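You operate a simulated robot arm through the tools that you are given. There is no shell and no other tool.

You are at the controls of a simulated robot arm. One attempt, no reset.

TASK
Mute the alarm, run the fans HIGH until the water is under MAX, press RESET, then fan dial to LOW.
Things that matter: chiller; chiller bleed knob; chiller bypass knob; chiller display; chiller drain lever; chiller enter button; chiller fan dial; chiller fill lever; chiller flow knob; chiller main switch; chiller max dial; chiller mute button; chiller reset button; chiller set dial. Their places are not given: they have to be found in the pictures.

The check looks at the end state, three seconds after you hand in, the way a careful person would. Anything else that was tipped, shoved, dropped, spilled or broken makes it a failure.

THE ROBOT
A 6-joint arm with a two-finger parallel gripper, fixed in place. Base frame: the origin is on the floor under the middle of its stand, x ahead of it, y to its left, z up. Readings come in m, rad, newtons and seconds.
With the tool pointing down near the work surface it reaches from about 0.28 to 0.64 m from the base axis. Its first joint turns from -2.007 to 2.007 rad. Payload 3.43 kg.
The TCP is the grasp point between the finger pads, 0.034 m short of the fingertips. In the tool frame z runs along the fingers and y along their closing line. Largest opening 0.128 m; finger width 0.024, thickness 0.012; the body of the gripper, 0.048 by 0.13 m, starts 0.096 m behind the TCP.
Orientation is told as [roll, pitch, yaw] about the base's x, y, z axes, in that order, counted from this pose: with the fingers straight down and closing along the base's y, the tool's x points along the base's -x, its y along +y and its z along -z.

THE INTERFACE
- The arm moves only by the tool nudge_tool. Its argument "plan" is one flat list of numbers, 7 for each row, row after row: the gripper command, from -1 (shut) to 1 (fully open), values between in proportion, then the shift along the base's x, y, z in units of 25 mm (1.0 is 25 mm), then the turn, a rotation vector about the base's x, y, z in units of 5 degrees (1.0 is 5 degrees). In form: [jaw, tx, ty, tz, rx, ry, rz, jaw, tx, ty, tz, rx, ry, rz, ...]. A call has 1 to 20 rows; each row shifts and turns the commanded pose from where the row before left it. A call with a number of a shift or a turn outside -1 to 1 is refused whole. A row lasts 0.2 s, in which the tool goes at most 0.05 m and 0.15 rad; a call with a longer step from one row to the next is refused whole, and so is a gripper value outside its range. Where a pose cannot be reached the arm comes as near as it can. A force on the tool above 40 N (or 10 N above the force at the start of the call, whichever is more), or a blocked arm, ends the call early, and 0.2 s more pass. Each finger travels about 0.153 m/s and halts on what it meets, pressing with about 25 N; the grip force reading is that of the motor and also rises with nothing between the fingers. The clock runs only during rows and for 0.2 s after the last one: add rows that do not move to give the fingers time. The reply holds the time, the measured pose of the TCP, the force on the tool along the base axes, the opening and the grip force, in the units named above and with some noise, with the torque about the TCP (base axes, N m) and any sound that the robot's microphone picked up, and new pictures: "views" is both (left out), scene, wrist or none.
- Cameras (640 x 400 px; columns grow to the right, rows downward): "scene" is fixed at [0.0514, 0.6502, 1.2618]; the picture's right is [-0.88, -0.47, 0.00], its down [-0.12, 0.22, -0.97] and it looks along [0.46, -0.85, -0.25] (base axes); focal length 354 px, centre (320, 200). "wrist" rides on the gripper at [0.076, -0.011, -0.16] in the tool frame; the picture's right is [0.15, 0.99, 0.00], its down [-0.88, 0.13, -0.46] and it looks along [-0.45, 0.07, 0.89] (tool axes); focal length 234 px, centre (320, 200).
- raise_lower(by): slides the trunk up (or, below 0, down) by that many m; the arm rides with it, the base frame stays. It gives what a move gives, with no picture.
- measure_at(camera, pixels): there is no depth. For up to 12 entries [column, row, z] of the newest picture of that camera ("zoom" is the newest enlarged one), the place [x, y] in the base frame at which the ray of that pixel passes the height z, good to about 0.003 m. It takes no simulated time.
- zoom(camera, box): a new picture of the part [left, top, right, bottom] of that camera's present view, enlarged. It takes no simulated time.
- close_job(): hands the job in; it is judged then, once.

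Unless the task says otherwise, let go and move clear before handing in.

The tools are called after "Call:" by a JSON object that holds its "op" and its "data". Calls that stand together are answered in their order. nudge_tool: Moves the arm, as the interface text tells. Its arguments: {"type":"object","properties":{"plan":{"type":"array","items":{"type":"number"}},"views":{"type":"string","enum":["both","scene","wrist","none"]}},"required":["plan"]} The other tools are called the same way: raise_lower (by) moves the trunk up or down; measure_at (camera, pixels) gives the place at which the rays of pixels pass given heights; zoom (camera, box) takes an enlarged picture of a part of a camera's view; close_job () hands the job in.

At the start:

```text
time_s: 0.0
eef_pos: [0.3281, -0.3151, 1.1892]
tcp_rot: [0.0, 0.002, -0.001]
ft_force: [-0.1, 0.0, 0.1]
wrist_torque: [-0.01, 0.02, 0.01]
width: 0.1279
gripper_force: 0.2
trunk travel left (down, up): [-0.825, 0.165]
```

scene: 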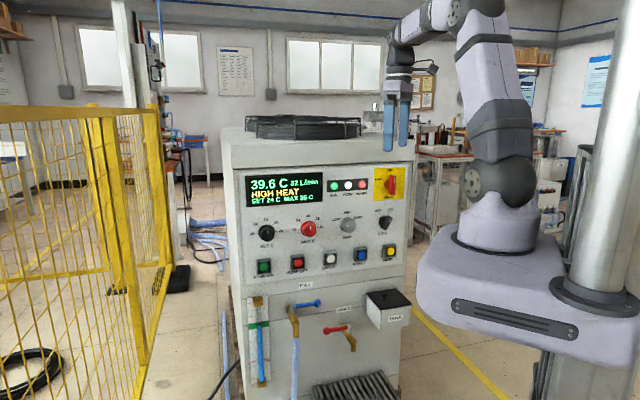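
wrist: 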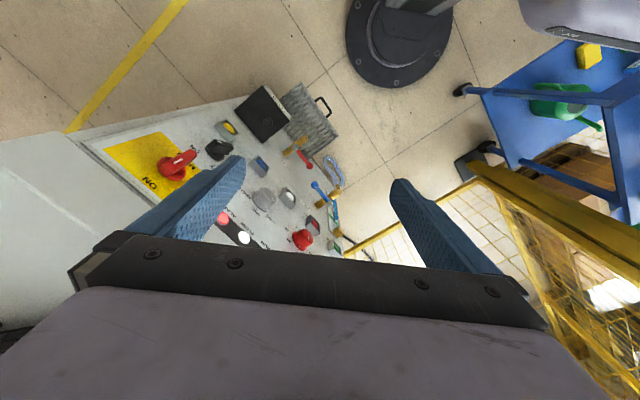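

The scene picture shows the chiller panel at about columns 240-410, rows 165-390, with the display reading "39.6 C HIGH HEAT, SET 24 C MAX 35 C". I'll enlarge the panel to read the labels.

Call:
{"op": "zoom", "data": {"camera": "scene", "box": [235, 160, 415, 275]}}

Call:
{"op": "zoom", "data": {"camera": "scene", "box": [235, 270, 425, 400]}}

Call:
{"op": "zoom", "data": {"camera": "wrist", "box": [80, 80, 360, 260]}}

```text
3.48 times, centred on (325, 218) of scene
```

zoom: 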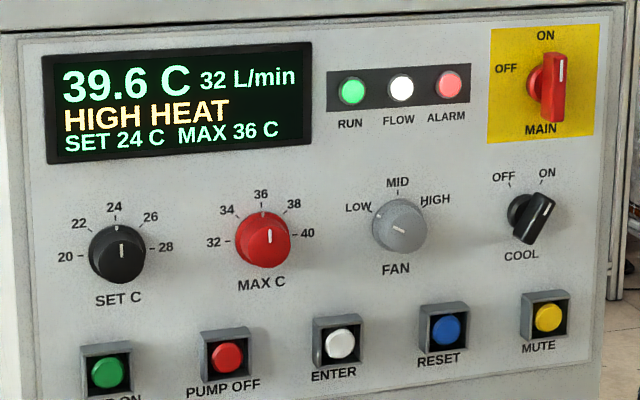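

```text
3.08 times, centred on (330, 335) of scene
```

zoom: 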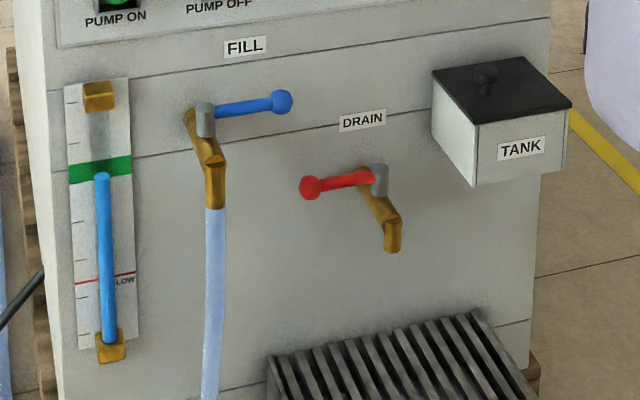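

```text
2.22 times, centred on (220, 170) of wrist
```

zoom: 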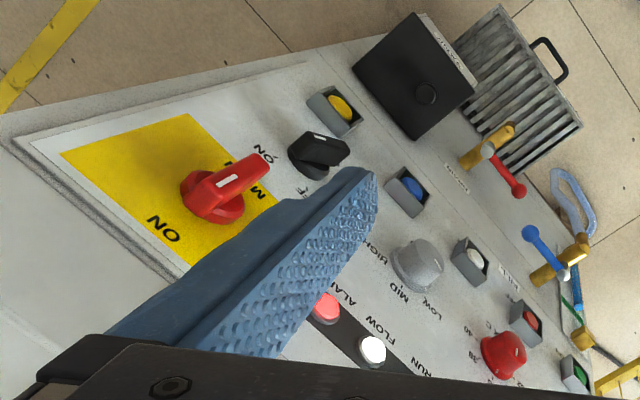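

The panel reads 39.6 C against MAX 36 C, with the buttons in a bottom row (MUTE yellow at about (390,251), RESET blue at (361,255)) and the grey FAN dial at (348,226). I'll get rays from both cameras to triangulate the panel.

Call:
{"op": "measure_at", "data": {"camera": "scene", "pixels": [[390.3, 251.4, 0.6], [390.3, 251.4, 1.0], [390.6, 185.3, 0.6], [390.6, 185.3, 1.0], [361.2, 254.9, 0.6], [361.2, 254.9, 1.0], [348, 225.5, 0.6], [348, 225.5, 1.0], [308.9, 229, 0.6], [308.9, 229, 1.0]]}}

Call:
{"op": "measure_at", "data": {"camera": "wrist", "pixels": [[229.5, 127.2, 0.6], [229.5, 127.2, 1.0], [171.4, 167.7, 0.6], [171.4, 167.7, 1.0], [260.5, 165.5, 0.6], [260.5, 165.5, 1.0], [262.8, 197.9, 0.6], [262.8, 197.9, 1.0], [303.3, 239.8, 0.6], [303.3, 239.8, 1.0]]}}

```text
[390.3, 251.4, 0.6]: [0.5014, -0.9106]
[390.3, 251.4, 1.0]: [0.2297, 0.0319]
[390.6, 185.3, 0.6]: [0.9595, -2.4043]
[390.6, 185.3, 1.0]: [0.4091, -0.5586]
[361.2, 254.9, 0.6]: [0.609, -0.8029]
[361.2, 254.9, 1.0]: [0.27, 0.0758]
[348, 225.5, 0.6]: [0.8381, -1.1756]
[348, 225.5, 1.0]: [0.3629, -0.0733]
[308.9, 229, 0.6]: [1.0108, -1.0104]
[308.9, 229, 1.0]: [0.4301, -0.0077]
```

```text
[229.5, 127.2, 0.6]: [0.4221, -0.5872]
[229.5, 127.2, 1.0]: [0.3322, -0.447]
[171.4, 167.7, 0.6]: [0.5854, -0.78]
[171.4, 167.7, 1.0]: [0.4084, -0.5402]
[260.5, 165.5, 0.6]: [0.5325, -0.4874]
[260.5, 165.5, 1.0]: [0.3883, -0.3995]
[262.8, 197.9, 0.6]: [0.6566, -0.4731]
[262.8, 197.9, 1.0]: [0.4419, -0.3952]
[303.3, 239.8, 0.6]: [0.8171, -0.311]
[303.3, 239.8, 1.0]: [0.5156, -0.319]
```

Triangulating gives MUTE ≈ (0.389,-0.531,0.761), RESET ≈ (0.474,-0.452,0.760), FAN cap ≈ (0.511,-0.420,0.874), so the panel faces the base along about -45° at a distance of ~0.66 m. I'll lower the trunk so that the shoulder is near the panel's height, then look again.

Call:
{"op": "raise_lower", "data": {"by": -0.3}}

```text
time_s: 3.0
eef_pos: [0.3291, -0.3159, 0.8895]
tcp_rot: [-0.001, 0.0, 0.001]
ft_force: [0.5, -0.5, -1.0]
wrist_torque: [0.0, 0.01, 0.01]
width: 0.128
gripper_force: 0.1
trunk travel left (down, up): [-0.525, 0.465]
```

The trunk is down 0.3 m and the TCP is at z=0.89. I'll yaw the tool by -45° (shutting the jaw as well) so that it lines up with the panel, and take both pictures.

Call:
{"op": "nudge_tool", "data": {"plan": [-1, 0, 0, 0, 0, 0, -1, -1, 0, 0, 0, 0, 0, -1, -1, 0, 0, 0, 0, 0, -1, -1, 0, 0, 0, 0, 0, -1, -1, 0, 0, 0, 0, 0, -1, -1, 0, 0, 0, 0, 0, -1, -1, 0, 0, 0, 0, 0, -1, -1, 0, 0, 0, 0, 0, -1, -1, 0, 0, 0, 0, 0, -1, -1, 0, 0, 0, 0, 0, 0], "views": "both"}}

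```text
time_s: 5.2
eef_pos: [0.3282, -0.3154, 0.8914]
tcp_rot: [0.001, 0.002, -0.787]
ft_force: [-1.1, 0.7, -1.0]
wrist_torque: [0.06, -0.01, -0.03]
width: 0.0
gripper_force: 25.4
trunk travel left (down, up): [-0.525, 0.465]
```

scene: 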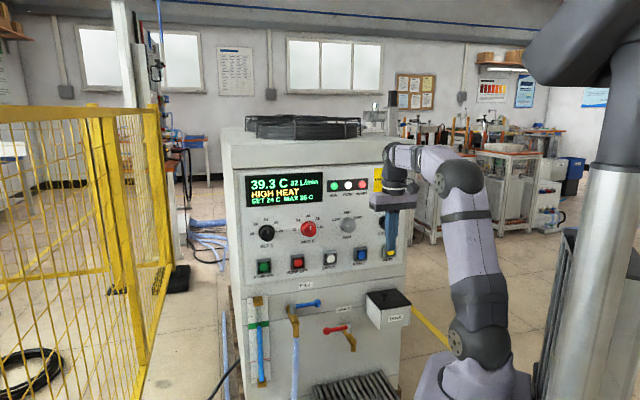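
wrist: 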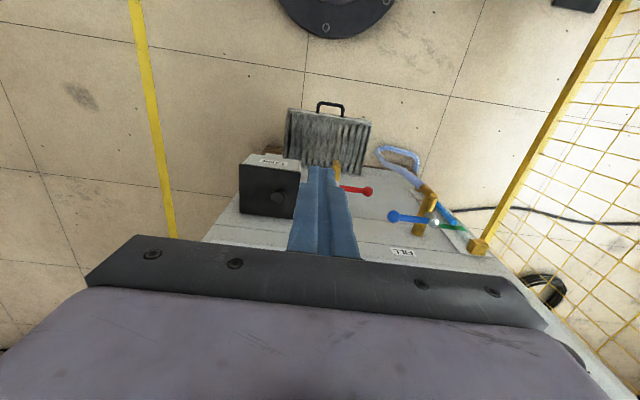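

The tool is yawed to -45° and the display now reads 39.3 C. Next I'll pitch the tool up to horizontal, facing the panel, while easing forward about 7 cm and staying well clear of it (panel ~0.66 m, fingertips to ~0.565 m).

Call:
{"op": "nudge_tool", "data": {"plan": [-1, 0.163, -0.163, -0.09, -1, -1, 0, -1, 0.163, -0.163, -0.09, -1, -1, 0, -1, 0.163, -0.163, -0.09, -1, -1, 0, -1, 0.163, -0.163, -0.09, -1, -1, 0, -1, 0.163, -0.163, -0.09, -1, -1, 0, -1, 0.163, -0.163, -0.09, -1, -1, 0, -1, 0.163, -0.163, -0.09, -1, -1, 0, -1, 0.163, -0.163, -0.09, -1, -1, 0, -1, 0.163, -0.163, -0.09, -1, -1, 0, -1, 0.163, -0.163, -0.09, -1, -1, 0, -1, 0.163, -0.163, -0.09, -1, -1, 0, -1, 0.163, -0.163, -0.09, -1, -1, 0, -1, 0.163, -0.163, -0.09, -0.728, -0.728, 0, -1, 0, 0, 0, 0, 0, 0], "views": "both"}}

```text
time_s: 8.2
eef_pos: [0.3935, -0.3325, 0.8557]
tcp_rot: [0.141, -1.276, -0.804]
ft_force: [-0.2, 0.2, 0.1]
wrist_torque: [0.01, 0.01, 0.01]
width: 0.0002
gripper_force: 24.9
out of reach, approached as far as the arm can: row 8, 9, 10, 11
trunk travel left (down, up): [-0.525, 0.465]
```

scene: 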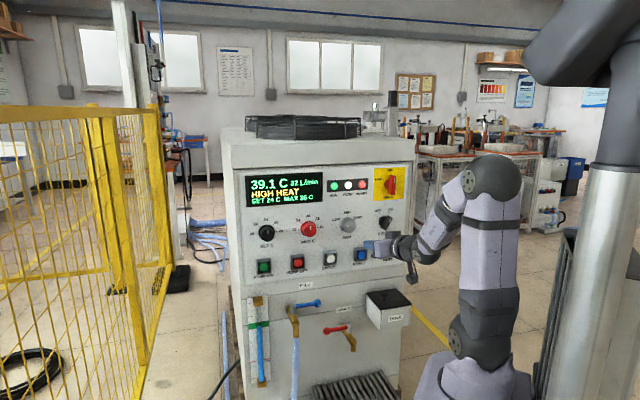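
wrist: 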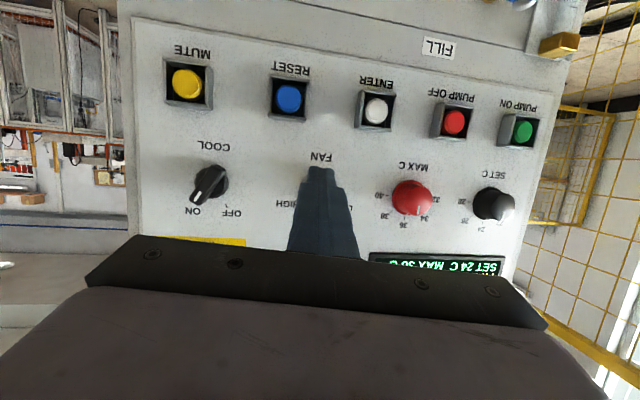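

The wrist view now faces the panel upside down (MUTE at (187,85), RESET at (288,98), FAN behind the fingers at (320,165)), but the pose stopped short with pitch -1.28 and some rows out of reach. I'll hold a few rows to see whether it settles.

Call:
{"op": "nudge_tool", "data": {"plan": [-1, 0, 0, 0, 0, 0, 0, -1, 0, 0, 0, 0, 0, 0, -1, 0, 0, 0, 0, 0, 0], "views": "wrist"}}

Call:
{"op": "zoom", "data": {"camera": "scene", "box": [235, 160, 415, 275]}}

```text
time_s: 9.0
eef_pos: [0.392, -0.3345, 0.8556]
tcp_rot: [0.142, -1.278, -0.804]
ft_force: [-0.1, 0.6, 0.4]
wrist_torque: [-0.02, 0.0, 0.01]
width: 0.0
gripper_force: 25.3
trunk travel left (down, up): [-0.525, 0.465]
```

wrist: 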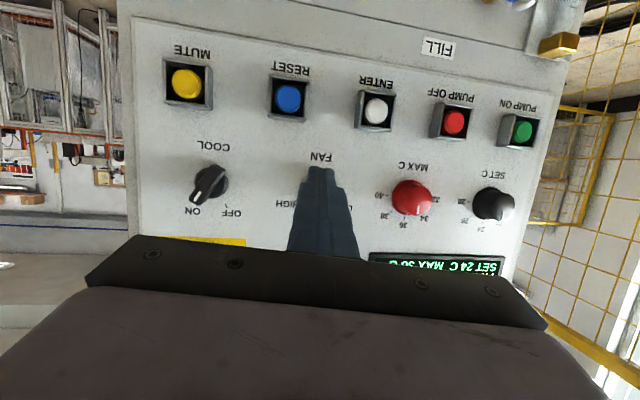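

```text
3.48 times, centred on (325, 218) of scene
```

zoom: 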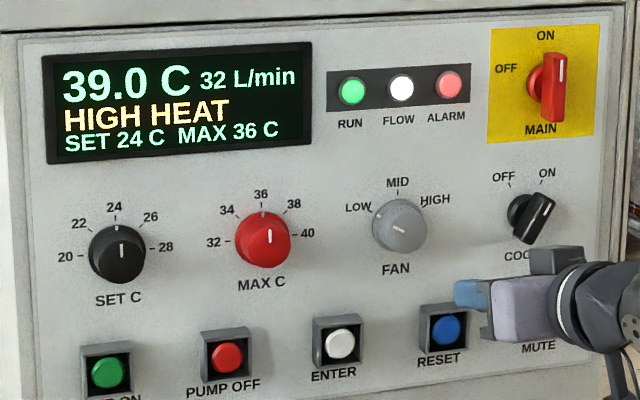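

The pose stays clipped, most likely because the wrist is folded too close to the shoulder; the display reads 39.0 C. Before moving I'll enlarge the FAN dial to read its pointer.

Call:
{"op": "zoom", "data": {"camera": "scene", "box": [325, 205, 375, 242]}}

Call:
{"op": "zoom", "data": {"camera": "wrist", "box": [250, 60, 440, 180]}}

Call:
{"op": "measure_at", "data": {"camera": "wrist", "pixels": [[187, 84, 0.74], [187, 84, 0.8], [288, 98, 0.74], [288, 98, 0.8], [376, 110, 0.74], [376, 110, 0.8], [413, 197, 0.85], [413, 197, 0.9]]}}

Call:
{"op": "measure_at", "data": {"camera": "scene", "pixels": [[390.3, 251.4, 0.74], [390.3, 251.4, 0.8], [361.2, 254.9, 0.74], [361.2, 254.9, 0.8], [330.5, 259.5, 0.74], [330.5, 259.5, 0.8], [308.9, 229, 0.85], [308.9, 229, 0.9]]}}

```text
10.81 times, centred on (350, 224) of scene
```

zoom: 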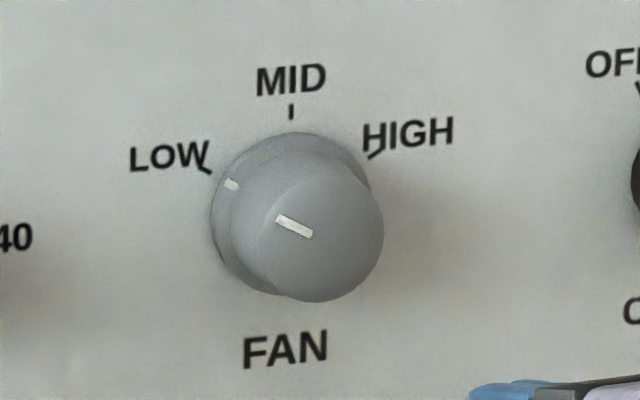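

```text
3.33 times, centred on (345, 120) of wrist
```

zoom: 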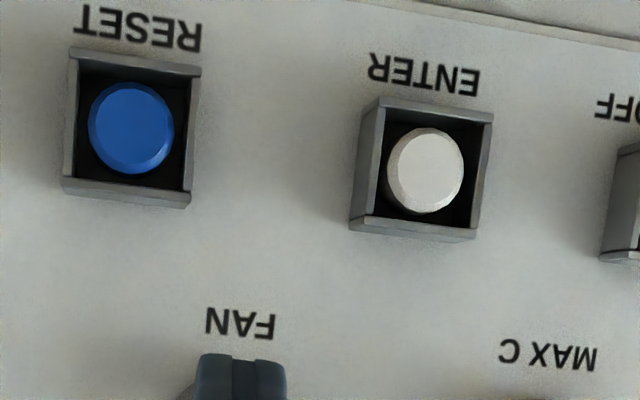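

```text
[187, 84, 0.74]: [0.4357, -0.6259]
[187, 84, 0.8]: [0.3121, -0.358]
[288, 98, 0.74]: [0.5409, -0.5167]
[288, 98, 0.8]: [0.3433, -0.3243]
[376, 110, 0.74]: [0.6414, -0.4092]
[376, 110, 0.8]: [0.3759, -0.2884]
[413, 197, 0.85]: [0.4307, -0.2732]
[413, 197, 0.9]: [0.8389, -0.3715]
```

```text
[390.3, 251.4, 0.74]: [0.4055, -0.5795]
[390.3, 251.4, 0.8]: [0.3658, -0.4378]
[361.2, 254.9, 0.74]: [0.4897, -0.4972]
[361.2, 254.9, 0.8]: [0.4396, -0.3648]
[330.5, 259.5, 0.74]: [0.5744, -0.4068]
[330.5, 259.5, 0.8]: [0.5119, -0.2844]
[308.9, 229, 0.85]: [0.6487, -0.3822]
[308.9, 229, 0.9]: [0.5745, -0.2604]
```

The FAN pointer sits at the LOW tick (-60°), so HIGH is 120° clockwise; re-triangulated button faces are MUTE (0.390,-0.527,0.762), RESET (0.474,-0.452,0.760). I'll move up and sideways toward MUTE while straightening the tool, then lower the trunk to unfold the arm.

Call:
{"op": "nudge_tool", "data": {"plan": [-1, -0.69, -0.871, 0.8, -0.472, -0.472, -0.288, -1, -0.69, -0.871, 0.8, -0.472, -0.472, -0.288, -1, -0.69, -0.871, 0.8, -0.472, -0.472, -0.288, -1, -0.69, -0.871, 0.8, -0.472, -0.472, -0.288, -1, -0.69, -0.871, 0.8, -0.472, -0.472, -0.288], "views": "none"}}

```text
time_s: 10.2
eef_pos: [0.308, -0.442, 0.9554]
tcp_rot: [1.574, -1.547, -2.359]
ft_force: [-0.1, -0.1, -0.6]
wrist_torque: [0.0, 0.0, -0.01]
width: 0.0
gripper_force: 25.3
trunk travel left (down, up): [-0.525, 0.465]
```

The tool is now level with orientation right on target (s≈0.530 m, l≈-0.095 m), so lowering the trunk by 0.193 m puts the fingertips straight in front of MUTE at z≈0.762. I'll do that now.

Call:
{"op": "raise_lower", "data": {"by": -0.193}}

Call:
{"op": "nudge_tool", "data": {"plan": [-1, 0, 0, 0, 0, 0, 0], "views": "both"}}

```text
time_s: 12.3
eef_pos: [0.3085, -0.4427, 0.7626]
tcp_rot: [1.576, -1.549, -2.36]
ft_force: [-0.5, 0.0, 1.2]
wrist_torque: [0.02, 0.02, 0.0]
width: 0.0
gripper_force: 24.9
trunk travel left (down, up): [-0.332, 0.658]
```

```text
time_s: 12.7
eef_pos: [0.3088, -0.4425, 0.7638]
tcp_rot: [1.571, -1.549, -2.357]
ft_force: [0.6, 0.5, -0.3]
wrist_torque: [-0.01, -0.01, 0.01]
width: 0.0
gripper_force: 24.9
trunk travel left (down, up): [-0.332, 0.658]
```

scene: 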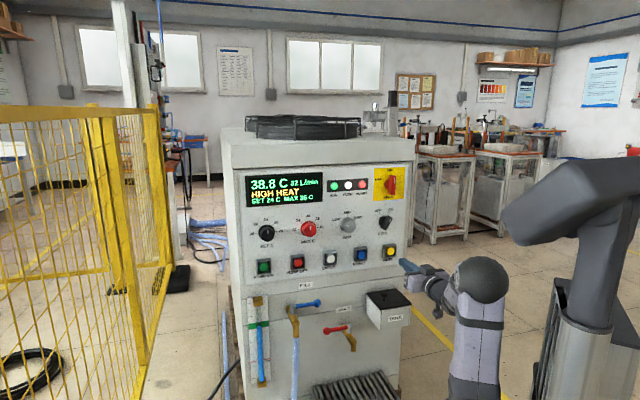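
wrist: 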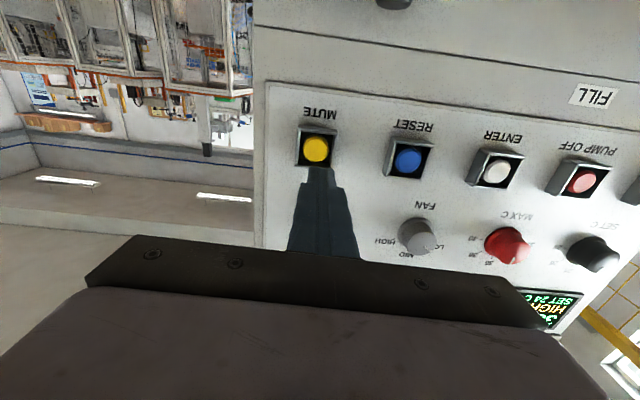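

MUTE is dead ahead at wrist (317,149), matching l=-0.097, z=0.762, and the display reads 38.8 C. I'll advance straight along the panel normal with shut fingers, slowly over the last centimetres, and read the force.

Call:
{"op": "nudge_tool", "data": {"plan": [-1, 0.93, -1, -0.08, 0, 0, 0, -1, 0.93, -1, 0, 0, 0, 0, -1, 0.12, -0.12, 0, 0, 0, 0, -1, 0.12, -0.12, 0, 0, 0, 0, -1, 0.12, -0.12, 0, 0, 0, 0, -1, 0.12, -0.12, 0, 0, 0, 0, -1, 0.12, -0.12, 0, 0, 0, 0, -1, 0.1, -0.1, 0, 0, 0, 0], "views": "both"}}

```text
time_s: 14.5
eef_pos: [0.3686, -0.5069, 0.7615]
tcp_rot: [1.546, -1.547, -2.33]
ft_force: [-20.0, 25.5, 1.9]
wrist_torque: [-0.01, -0.06, 0.11]
width: 0.0001
gripper_force: 24.9
trunk travel left (down, up): [-0.332, 0.658]
heard: click
stopped in row 8: the force on the tool passed its limit at 44 N (the readings are from after the stop); the commanded pose is now the measured one
```

scene: 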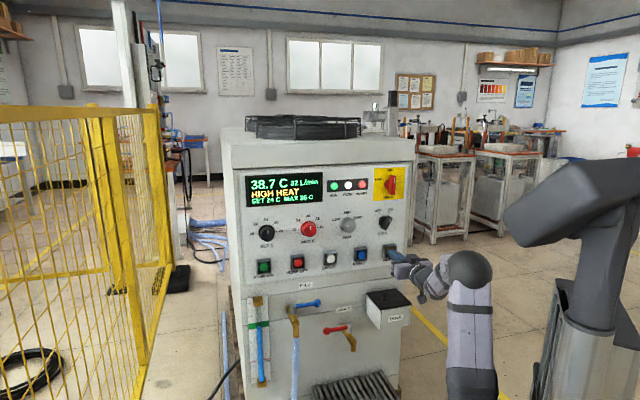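
wrist: 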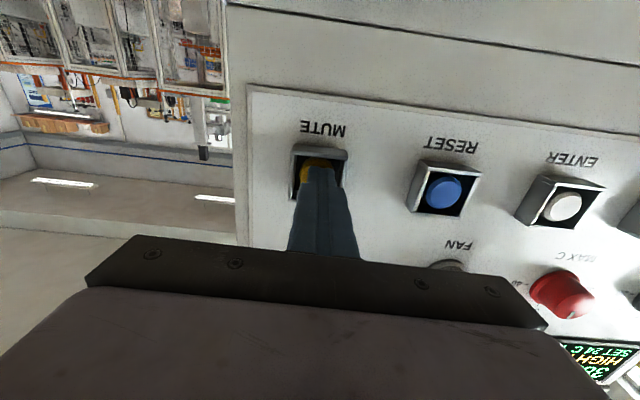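

A click was heard and the force passed 44 N with the fingertips on the MUTE button (wrist (318,165)), so it was pressed. I'll check the display and lamps before backing out.

Call:
{"op": "zoom", "data": {"camera": "scene", "box": [235, 160, 415, 275]}}

Call:
{"op": "nudge_tool", "data": {"plan": [-1, -0.8, 0.8, 0, 0, 0, 0, -0.5, -1, 1, 0.2, 0, 0, 0], "views": "both"}}

Call:
{"op": "zoom", "data": {"camera": "scene", "box": [235, 160, 415, 275]}}

```text
3.48 times, centred on (325, 218) of scene
```

zoom: 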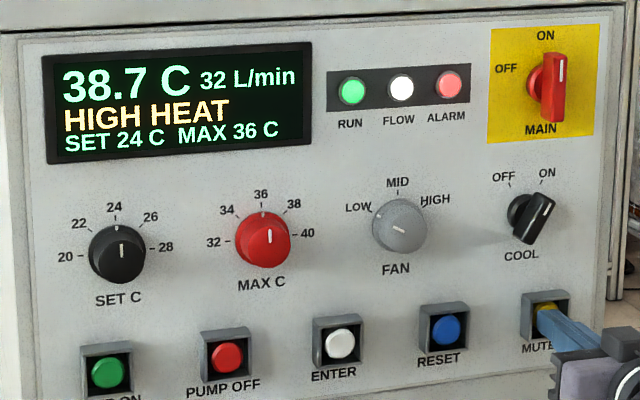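

```text
time_s: 15.1
eef_pos: [0.3258, -0.4634, 0.7617]
tcp_rot: [1.343, -1.547, -2.127]
ft_force: [0.8, -0.5, -0.4]
wrist_torque: [0.0, -0.02, -0.01]
width: 0.032
gripper_force: 0.1
trunk travel left (down, up): [-0.332, 0.658]
```

scene: 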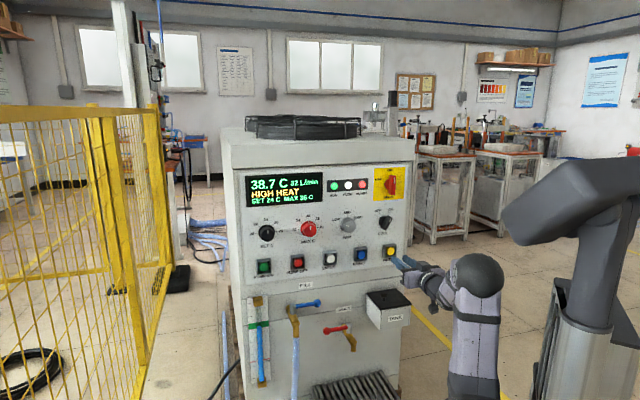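
wrist: 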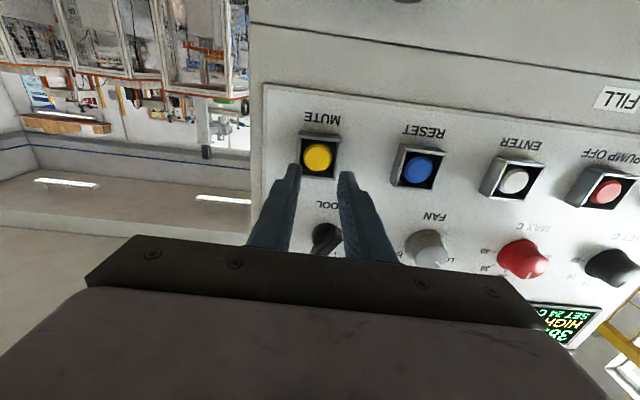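

```text
3.48 times, centred on (325, 218) of scene
```

zoom: 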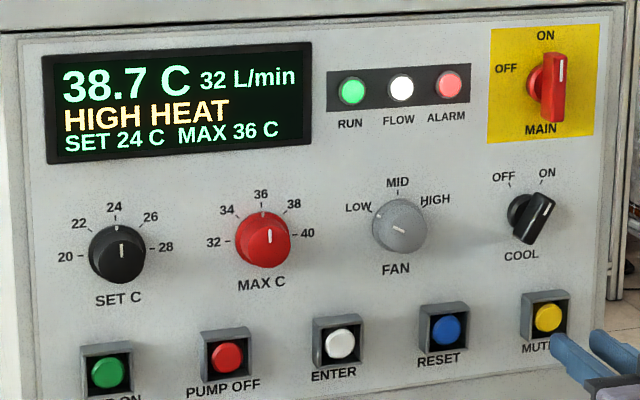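

Withdrawn cleanly: MUTE clicked, display 38.7 C, FAN still LOW. Now I'll move in front of the FAN dial (l≈0.064, z≈0.874), opening the jaw to ~0.09 m and rolling the tool -60° so that it has 120° of clockwise turn ahead.

Call:
{"op": "nudge_tool", "data": {"plan": [0.4, 0.481, 0.531, 0.499, -0.943, 0.943, 0, 0.4, 0.481, 0.531, 0.499, -0.943, 0.943, 0, 0.4, 0.481, 0.531, 0.499, -0.943, 0.943, 0, 0.4, 0.481, 0.531, 0.499, -0.943, 0.943, 0, 0.4, 0.481, 0.531, 0.499, -0.943, 0.943, 0, 0.4, 0.481, 0.531, 0.499, -0.943, 0.943, 0, 0.4, 0.481, 0.531, 0.499, -0.943, 0.943, 0, 0.4, 0.481, 0.531, 0.499, -0.943, 0.943, 0, 0.4, 0.481, 0.531, 0.499, -0.943, 0.943, 0], "views": "both"}}

```text
time_s: 17.1
eef_pos: [0.3756, -0.3826, 0.9515]
tcp_rot: [-1.561, -0.549, 0.779]
ft_force: [0.0, -0.1, 0.3]
wrist_torque: [-0.04, 0.02, -0.01]
width: 0.0897
gripper_force: 0.1
out of reach, approached as far as the arm can: row 3, 4, 5, 6, 7, 8, 9
trunk travel left (down, up): [-0.332, 0.658]
```

scene: 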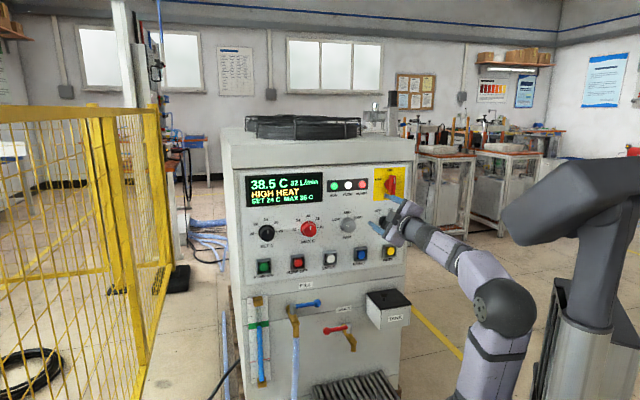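
wrist: 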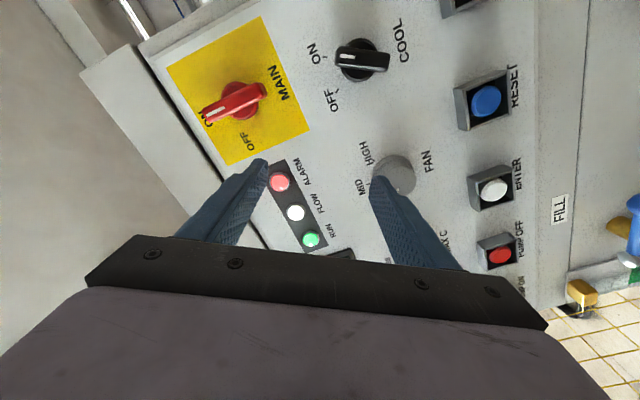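

The roll is right (-58°) but the arm was clipped to (0.376,-0.383,0.952), too high and not far enough left; display 38.5 C. Lowering the trunk by 0.078 m brings this same arm shape to the dial's height, and then I'll move forward and left.

Call:
{"op": "raise_lower", "data": {"by": -0.078}}

Call:
{"op": "nudge_tool", "data": {"plan": [0.4, 0.707, -0.707, 0, 0, 0, 0, 0.4, 0.707, -0.707, 0, 0, 0, 0, 0.4, 0.65, 0.65, 0, 0, 0, 0, 0.4, 0.65, 0.65, 0, 0, 0, 0, 0.4, 0.65, 0.65, 0, 0, 0, 0], "views": "both"}}

```text
time_s: 18.2
eef_pos: [0.3754, -0.3817, 0.872]
tcp_rot: [-1.561, -0.55, 0.779]
ft_force: [-0.9, -0.2, -0.2]
wrist_torque: [0.01, 0.02, 0.0]
width: 0.0894
gripper_force: 0.1
trunk travel left (down, up): [-0.254, 0.736]
```

```text
time_s: 19.4
eef_pos: [0.4458, -0.3809, 0.8926]
tcp_rot: [-1.539, -0.55, 0.767]
ft_force: [-0.3, 0.2, 0.7]
wrist_torque: [0.01, 0.01, 0.03]
width: 0.0896
gripper_force: 0.1
out of reach, approached as far as the arm can: row 2, 3, 4, 5
trunk travel left (down, up): [-0.254, 0.736]
```

scene: 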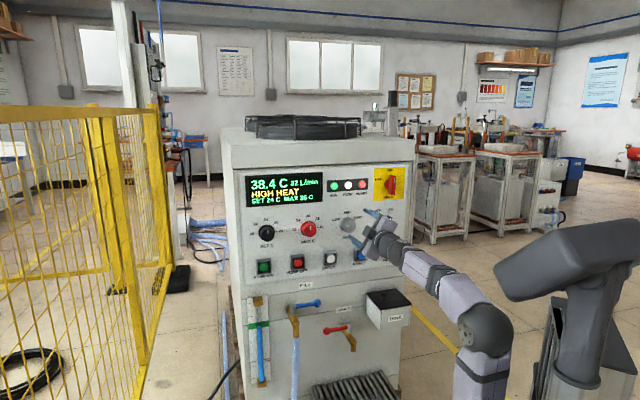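
wrist: 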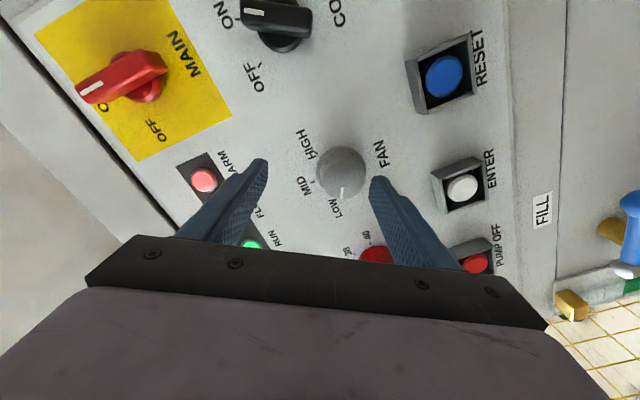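

The FAN dial is now nearly between the fingers (wrist (345,172)), which computes to l≈0.065, z≈0.869; the arm was clipped 2 cm too high and 2 cm too far right. Lowering the trunk has helped each time, so I'll lower another 0.12 m and come up to the dial.

Call:
{"op": "raise_lower", "data": {"by": -0.12}}

Call:
{"op": "nudge_tool", "data": {"plan": [0.4, 0.135, 0.135, 0.97, 0, 0, 0, 0.4, 0.135, 0.135, 0.97, 0, 0, 0, 0.4, 0.135, 0.135, 0.97, 0, 0, 0, 0.4, 0.135, 0.135, 0.97, 0, 0, 0], "views": "both"}}

```text
time_s: 20.9
eef_pos: [0.4458, -0.381, 0.7736]
tcp_rot: [-1.539, -0.55, 0.767]
ft_force: [-0.2, 0.6, -0.3]
wrist_torque: [-0.02, -0.01, 0.0]
width: 0.0898
gripper_force: 0.0
trunk travel left (down, up): [-0.134, 0.856]
```

```text
time_s: 21.9
eef_pos: [0.467, -0.3577, 0.8296]
tcp_rot: [-1.61, -0.553, 0.775]
ft_force: [-0.9, 0.1, -0.8]
wrist_torque: [0.0, 0.02, -0.01]
width: 0.0897
gripper_force: 0.1
out of reach, approached as far as the arm can: row 1, 2, 3, 4
trunk travel left (down, up): [-0.134, 0.856]
```

scene: 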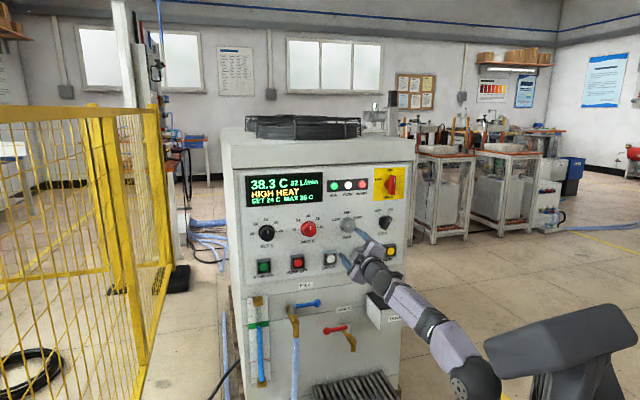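
wrist: 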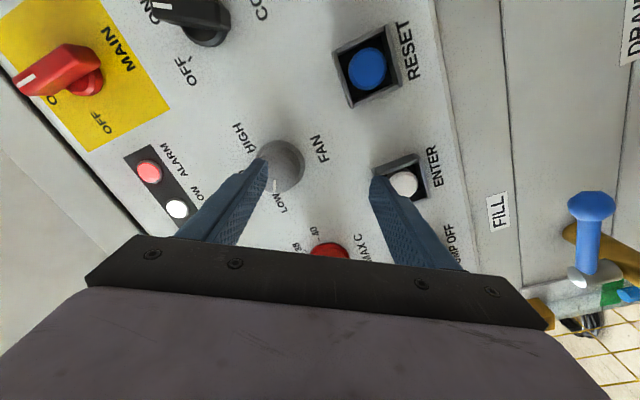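

The dial is at wrist (280,165), now up-left of the grasp line: TCP is at s≈0.583, l≈0.077, z≈0.830, and I need l≈0.065, z≈0.870. I'll try that small correction from here to see whether the arm frees up.

Call:
{"op": "nudge_tool", "data": {"plan": [0.4, -0.174, -0.174, 0.8, 0, 0, 0, 0.4, -0.174, -0.174, 0.8, 0, 0, 0], "views": "wrist"}}

```text
time_s: 22.5
eef_pos: [0.4705, -0.348, 0.8505]
tcp_rot: [-1.687, -0.553, 0.838]
ft_force: [0.6, -0.4, -0.4]
wrist_torque: [0.03, 0.04, 0.01]
width: 0.0895
gripper_force: 0.1
out of reach, approached as far as the arm can: row 1, 2
trunk travel left (down, up): [-0.134, 0.856]
```

wrist: 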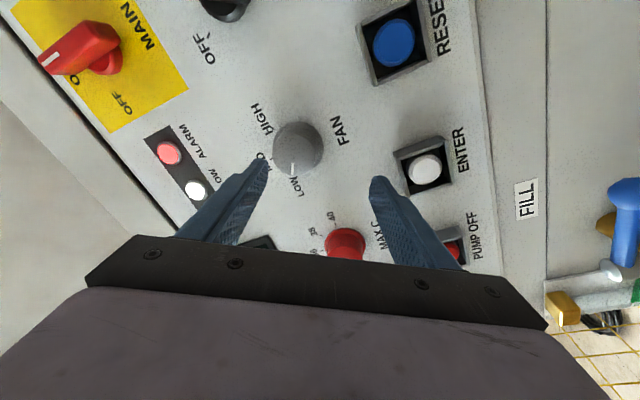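

The arm slid further left instead (l≈0.087, z≈0.851), so the -58° roll itself seems to sit on a joint limit. I'll unroll by 30° while correcting toward the dial and see whether it becomes reachable.

Call:
{"op": "nudge_tool", "data": {"plan": [0.4, -0.088, -0.156, 0.16, 0.85, -0.85, 0, 0.4, -0.088, -0.156, 0.16, 0.85, -0.85, 0, 0.4, -0.088, -0.156, 0.16, 0.85, -0.85, 0, 0.4, -0.088, -0.156, 0.16, 0.85, -0.85, 0, 0.4, -0.088, -0.156, 0.16, 0.85, -0.85, 0], "views": "both"}}

```text
time_s: 23.7
eef_pos: [0.4575, -0.3663, 0.853]
tcp_rot: [-1.593, -1.079, 0.767]
ft_force: [0.2, -0.2, -0.4]
wrist_torque: [0.01, 0.02, -0.02]
width: 0.0895
gripper_force: 0.1
out of reach, approached as far as the arm can: row 1
trunk travel left (down, up): [-0.134, 0.856]
```

scene: 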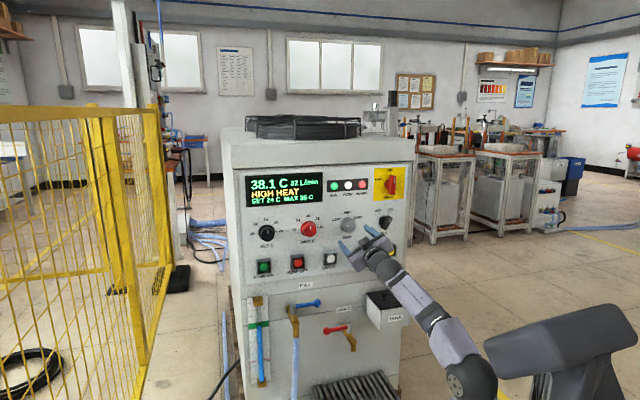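
wrist: 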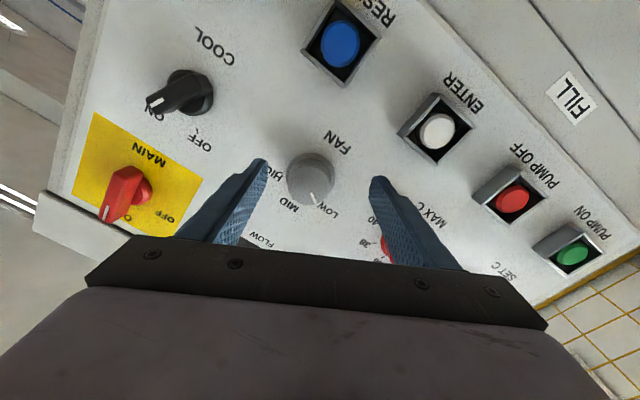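

Only the first row was limited; at roll -29° the tool is at s≈0.583, l≈0.065, z≈0.853 with the FAN dial between the fingers at wrist (313,180). I'll measure the dial and its label precisely before closing in (this takes no simulated time).

Call:
{"op": "zoom", "data": {"camera": "wrist", "box": [255, 110, 415, 210]}}

Call:
{"op": "zoom", "data": {"camera": "scene", "box": [325, 205, 375, 242]}}

Call:
{"op": "measure_at", "data": {"camera": "wrist", "pixels": [[313, 180, 0.85], [313, 180, 0.88], [337, 143, 0.82], [337, 143, 0.84], [299, 142, 0.82], [437, 131, 0.74], [437, 131, 0.78]]}}

Call:
{"op": "measure_at", "data": {"camera": "scene", "pixels": [[349.8, 226.1, 0.85], [349.8, 226.1, 0.88], [346.9, 237.3, 0.82], [346.9, 237.3, 0.84]]}}

```text
4.00 times, centred on (335, 160) of wrist
```

zoom: 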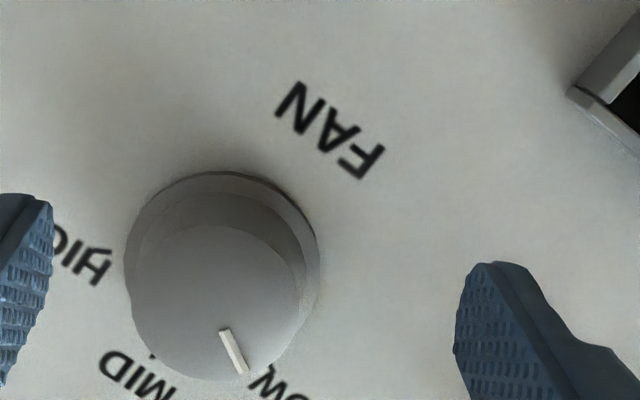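

```text
10.81 times, centred on (350, 224) of scene
```

zoom: 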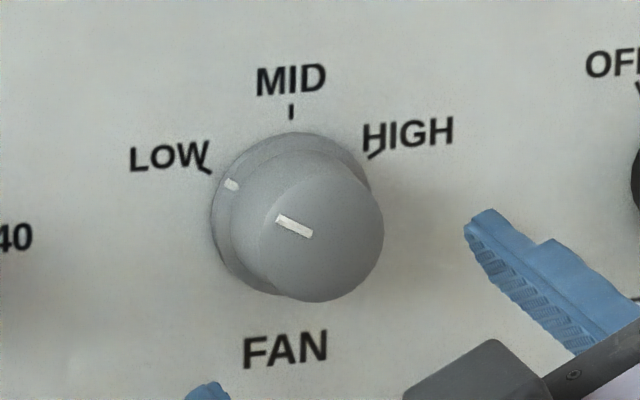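

```text
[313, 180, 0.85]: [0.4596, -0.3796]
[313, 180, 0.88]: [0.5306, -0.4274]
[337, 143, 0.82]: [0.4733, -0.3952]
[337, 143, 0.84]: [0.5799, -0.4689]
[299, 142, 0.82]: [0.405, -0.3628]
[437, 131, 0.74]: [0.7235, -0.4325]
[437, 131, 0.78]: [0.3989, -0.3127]
```

```text
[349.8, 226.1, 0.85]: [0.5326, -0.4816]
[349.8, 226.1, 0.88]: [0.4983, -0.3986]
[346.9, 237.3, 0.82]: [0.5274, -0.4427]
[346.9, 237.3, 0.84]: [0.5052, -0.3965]
```

Triangulating the FAN label puts the panel plane at s≈0.666 and the dial axis at l≈0.067, z≈0.873 with the dial front at ~0.642. I'll align and advance so the open fingertips straddle the dial with ~12 mm left before the panel.

Call:
{"op": "nudge_tool", "data": {"plan": [0.4, 0.057, 0.057, 0.8, 0, 0, 0.44, 0.4, 0.354, -0.354, 0, 0, 0, 0, 0.4, 0.354, -0.354, 0, 0, 0, 0, 0.4, 0.354, -0.354, 0, 0, 0, 0], "views": "both"}}

```text
time_s: 24.7
eef_pos: [0.4785, -0.3788, 0.8783]
tcp_rot: [-1.768, -1.077, 0.928]
ft_force: [-0.9, 1.1, 0.0]
wrist_torque: [-0.01, -0.02, -0.01]
width: 0.0896
gripper_force: 0.1
out of reach, approached as far as the arm can: row 1, 2
trunk travel left (down, up): [-0.134, 0.856]
```

scene: 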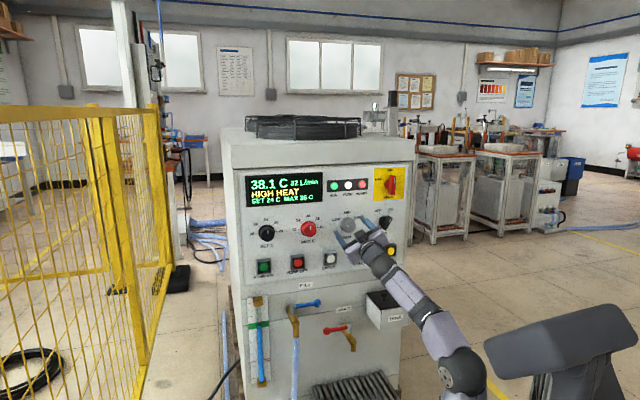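
wrist: 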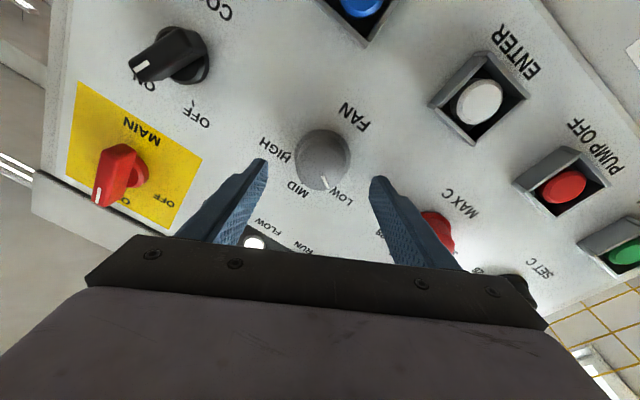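

The arm clipped again near this roll (tool tipped up ~5°, s≈0.606, l≈0.071, z≈0.878), while the dial sits between the fingers at wrist (322,160). I'll roll a further +30° to roll ≈0, level the tool and finish the small advance.

Call:
{"op": "nudge_tool", "data": {"plan": [0.4, -0.023, -0.023, -0.04, 1.0, -0.698, 0.072, 0.4, -0.023, -0.023, -0.04, 1.0, -0.698, 0.072, 0.4, -0.023, -0.023, -0.04, 1.0, -0.698, 0.072, 0.4, -0.023, -0.023, -0.04, 1.0, -0.698, 0.072, 0.4, -0.023, -0.023, -0.04, 1.0, -0.698, 0.072, 0.4, 0.396, -0.396, 0, 0, 0, 0], "views": "both"}}

```text
time_s: 26.1
eef_pos: [0.4856, -0.3926, 0.8717]
tcp_rot: [1.143, -1.53, -1.951]
ft_force: [0.5, 1.1, 0.0]
wrist_torque: [0.03, 0.01, 0.03]
width: 0.0896
gripper_force: 0.0
trunk travel left (down, up): [-0.134, 0.856]
```

scene: 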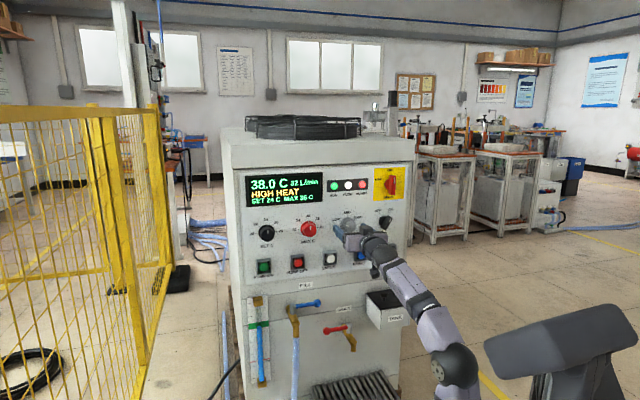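
wrist: 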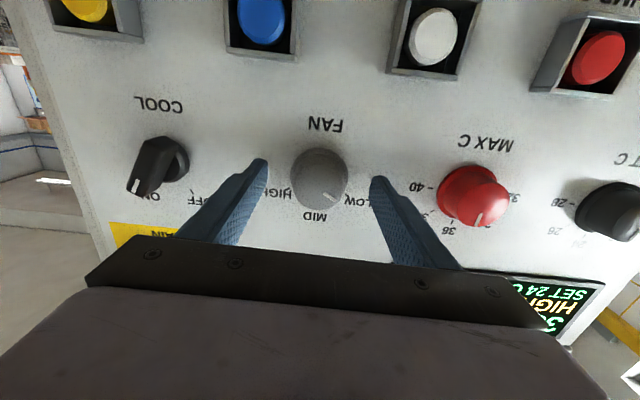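

The tool is level at s≈0.621, l≈0.066, z≈0.872 and the dial sits centred between the fingertips (wrist (320,180)). I'll close on it and turn clockwise about the panel normal by the first ~57°.

Call:
{"op": "nudge_tool", "data": {"plan": [-1, 0, 0, 0, 0, 0, 0, -1, 0, 0, 0, 0, 0, 0, -1, 0, 0, 0, 1, -1, 0, -1, 0, 0, 0, 1, -1, 0, -1, 0, 0, 0, 1, -1, 0, -1, 0, 0, 0, 1, -1, 0, -1, 0, 0, 0, 1, -1, 0, -1, 0, 0, 0, 1, -1, 0, -1, 0, 0, 0, 1, -1, 0, -1, 0, 0, 0, 1, -1, 0], "views": "both"}}

Call:
{"op": "zoom", "data": {"camera": "scene", "box": [235, 160, 415, 275]}}

```text
time_s: 28.3
eef_pos: [0.4871, -0.389, 0.8742]
tcp_rot: [1.549, -0.546, -2.352]
ft_force: [14.1, -25.7, 19.4]
wrist_torque: [-0.41, -0.38, -0.29]
width: 0.0445
gripper_force: 45.2
out of reach, approached as far as the arm can: row 9
trunk travel left (down, up): [-0.134, 0.856]
```

scene: 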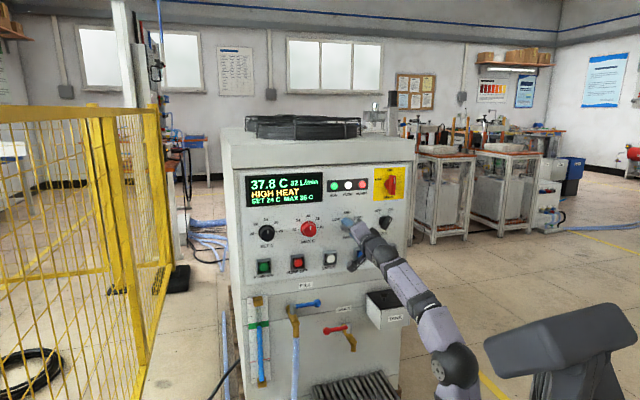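
wrist: 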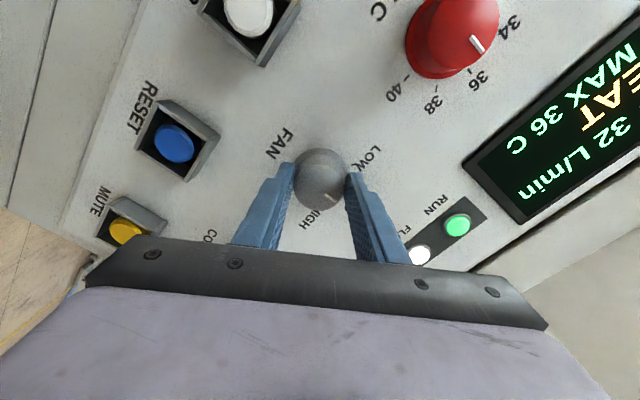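

```text
3.48 times, centred on (325, 218) of scene
```

zoom: 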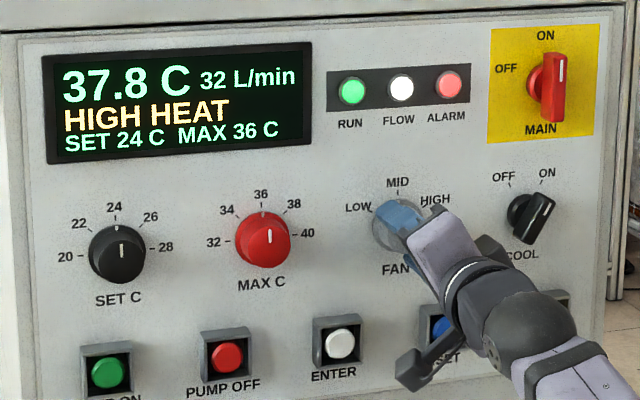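

The dial is gripped (width 44.5 mm) and the tool has rolled to about +58°, with only row 9 flagged; the display reads 37.8 C. I'll enlarge the wrist view to see where the pointer is now.

Call:
{"op": "zoom", "data": {"camera": "wrist", "box": [250, 120, 410, 220]}}

Call:
{"op": "zoom", "data": {"camera": "scene", "box": [325, 205, 375, 242]}}

```text
4.00 times, centred on (330, 170) of wrist
```

zoom: 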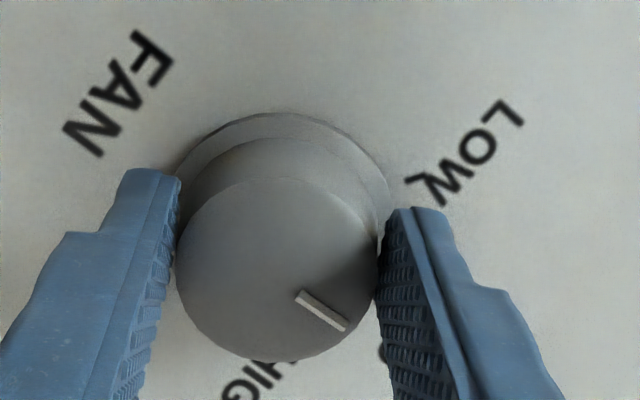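

```text
10.81 times, centred on (350, 224) of scene
```

zoom: 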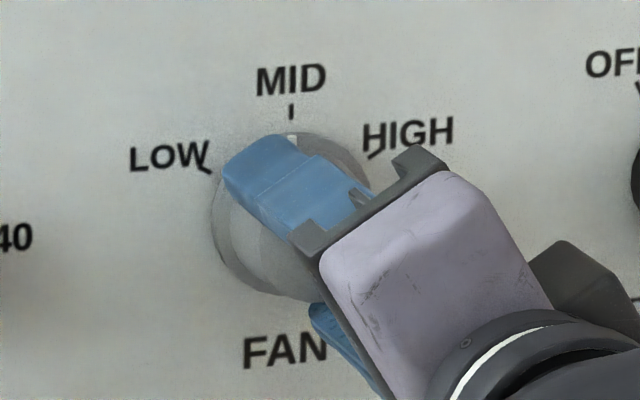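

The scene zoom shows the dial mark now under MID, so the first 60° went through cleanly. I'll open the fingers, roll back ~60° in place around the dial, and check before regripping for the MID→HIGH turn.

Call:
{"op": "nudge_tool", "data": {"plan": [0.4, 0, 0, 0, 0, 0, 0, 0.4, -0.03, -0.1, -0.06, 0, 0, 0, 0.4, 0, 0, 0, -1, 1, 0, 0.4, 0, 0, 0, -1, 1, 0, 0.4, 0, 0, 0, -1, 1, 0, 0.4, 0, 0, 0, -1, 1, 0, 0.4, 0, 0, 0, -1, 1, 0, 0.4, 0, 0, 0, -1, 1, 0, 0.4, 0, 0, 0, -1, 1, 0, 0.4, 0, 0, 0, -1, 1, 0, 0.4, 0, 0, 0, -0.7, 0.7, 0], "views": "both"}}

Call:
{"op": "zoom", "data": {"camera": "scene", "box": [235, 160, 415, 275]}}

```text
time_s: 30.7
eef_pos: [0.4891, -0.3887, 0.87]
tcp_rot: [-1.298, -1.518, 0.49]
ft_force: [0.0, -0.3, 0.0]
wrist_torque: [-0.05, -0.01, -0.02]
width: 0.0896
gripper_force: 0.1
out of reach, approached as far as the arm can: row 2
trunk travel left (down, up): [-0.134, 0.856]
```

scene: 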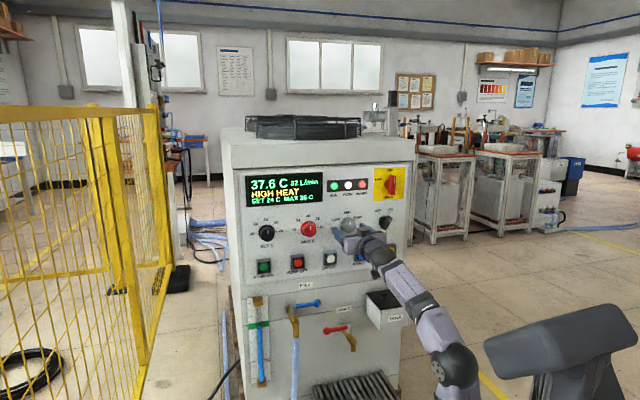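
wrist: 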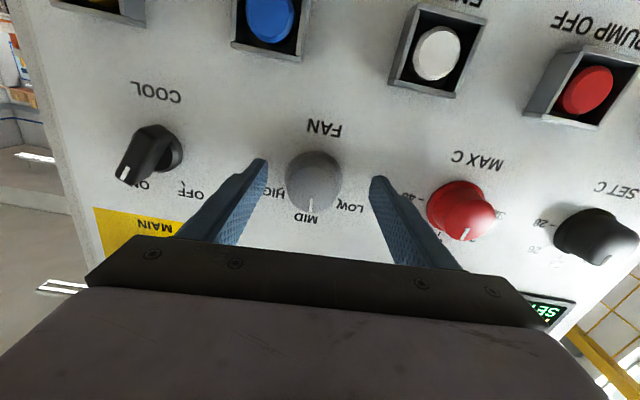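

```text
3.48 times, centred on (325, 218) of scene
```

zoom: 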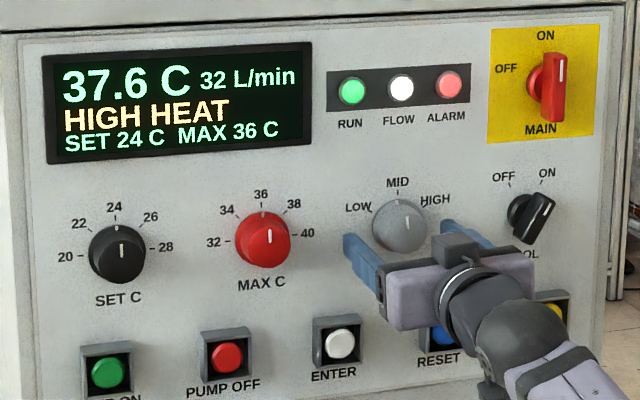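

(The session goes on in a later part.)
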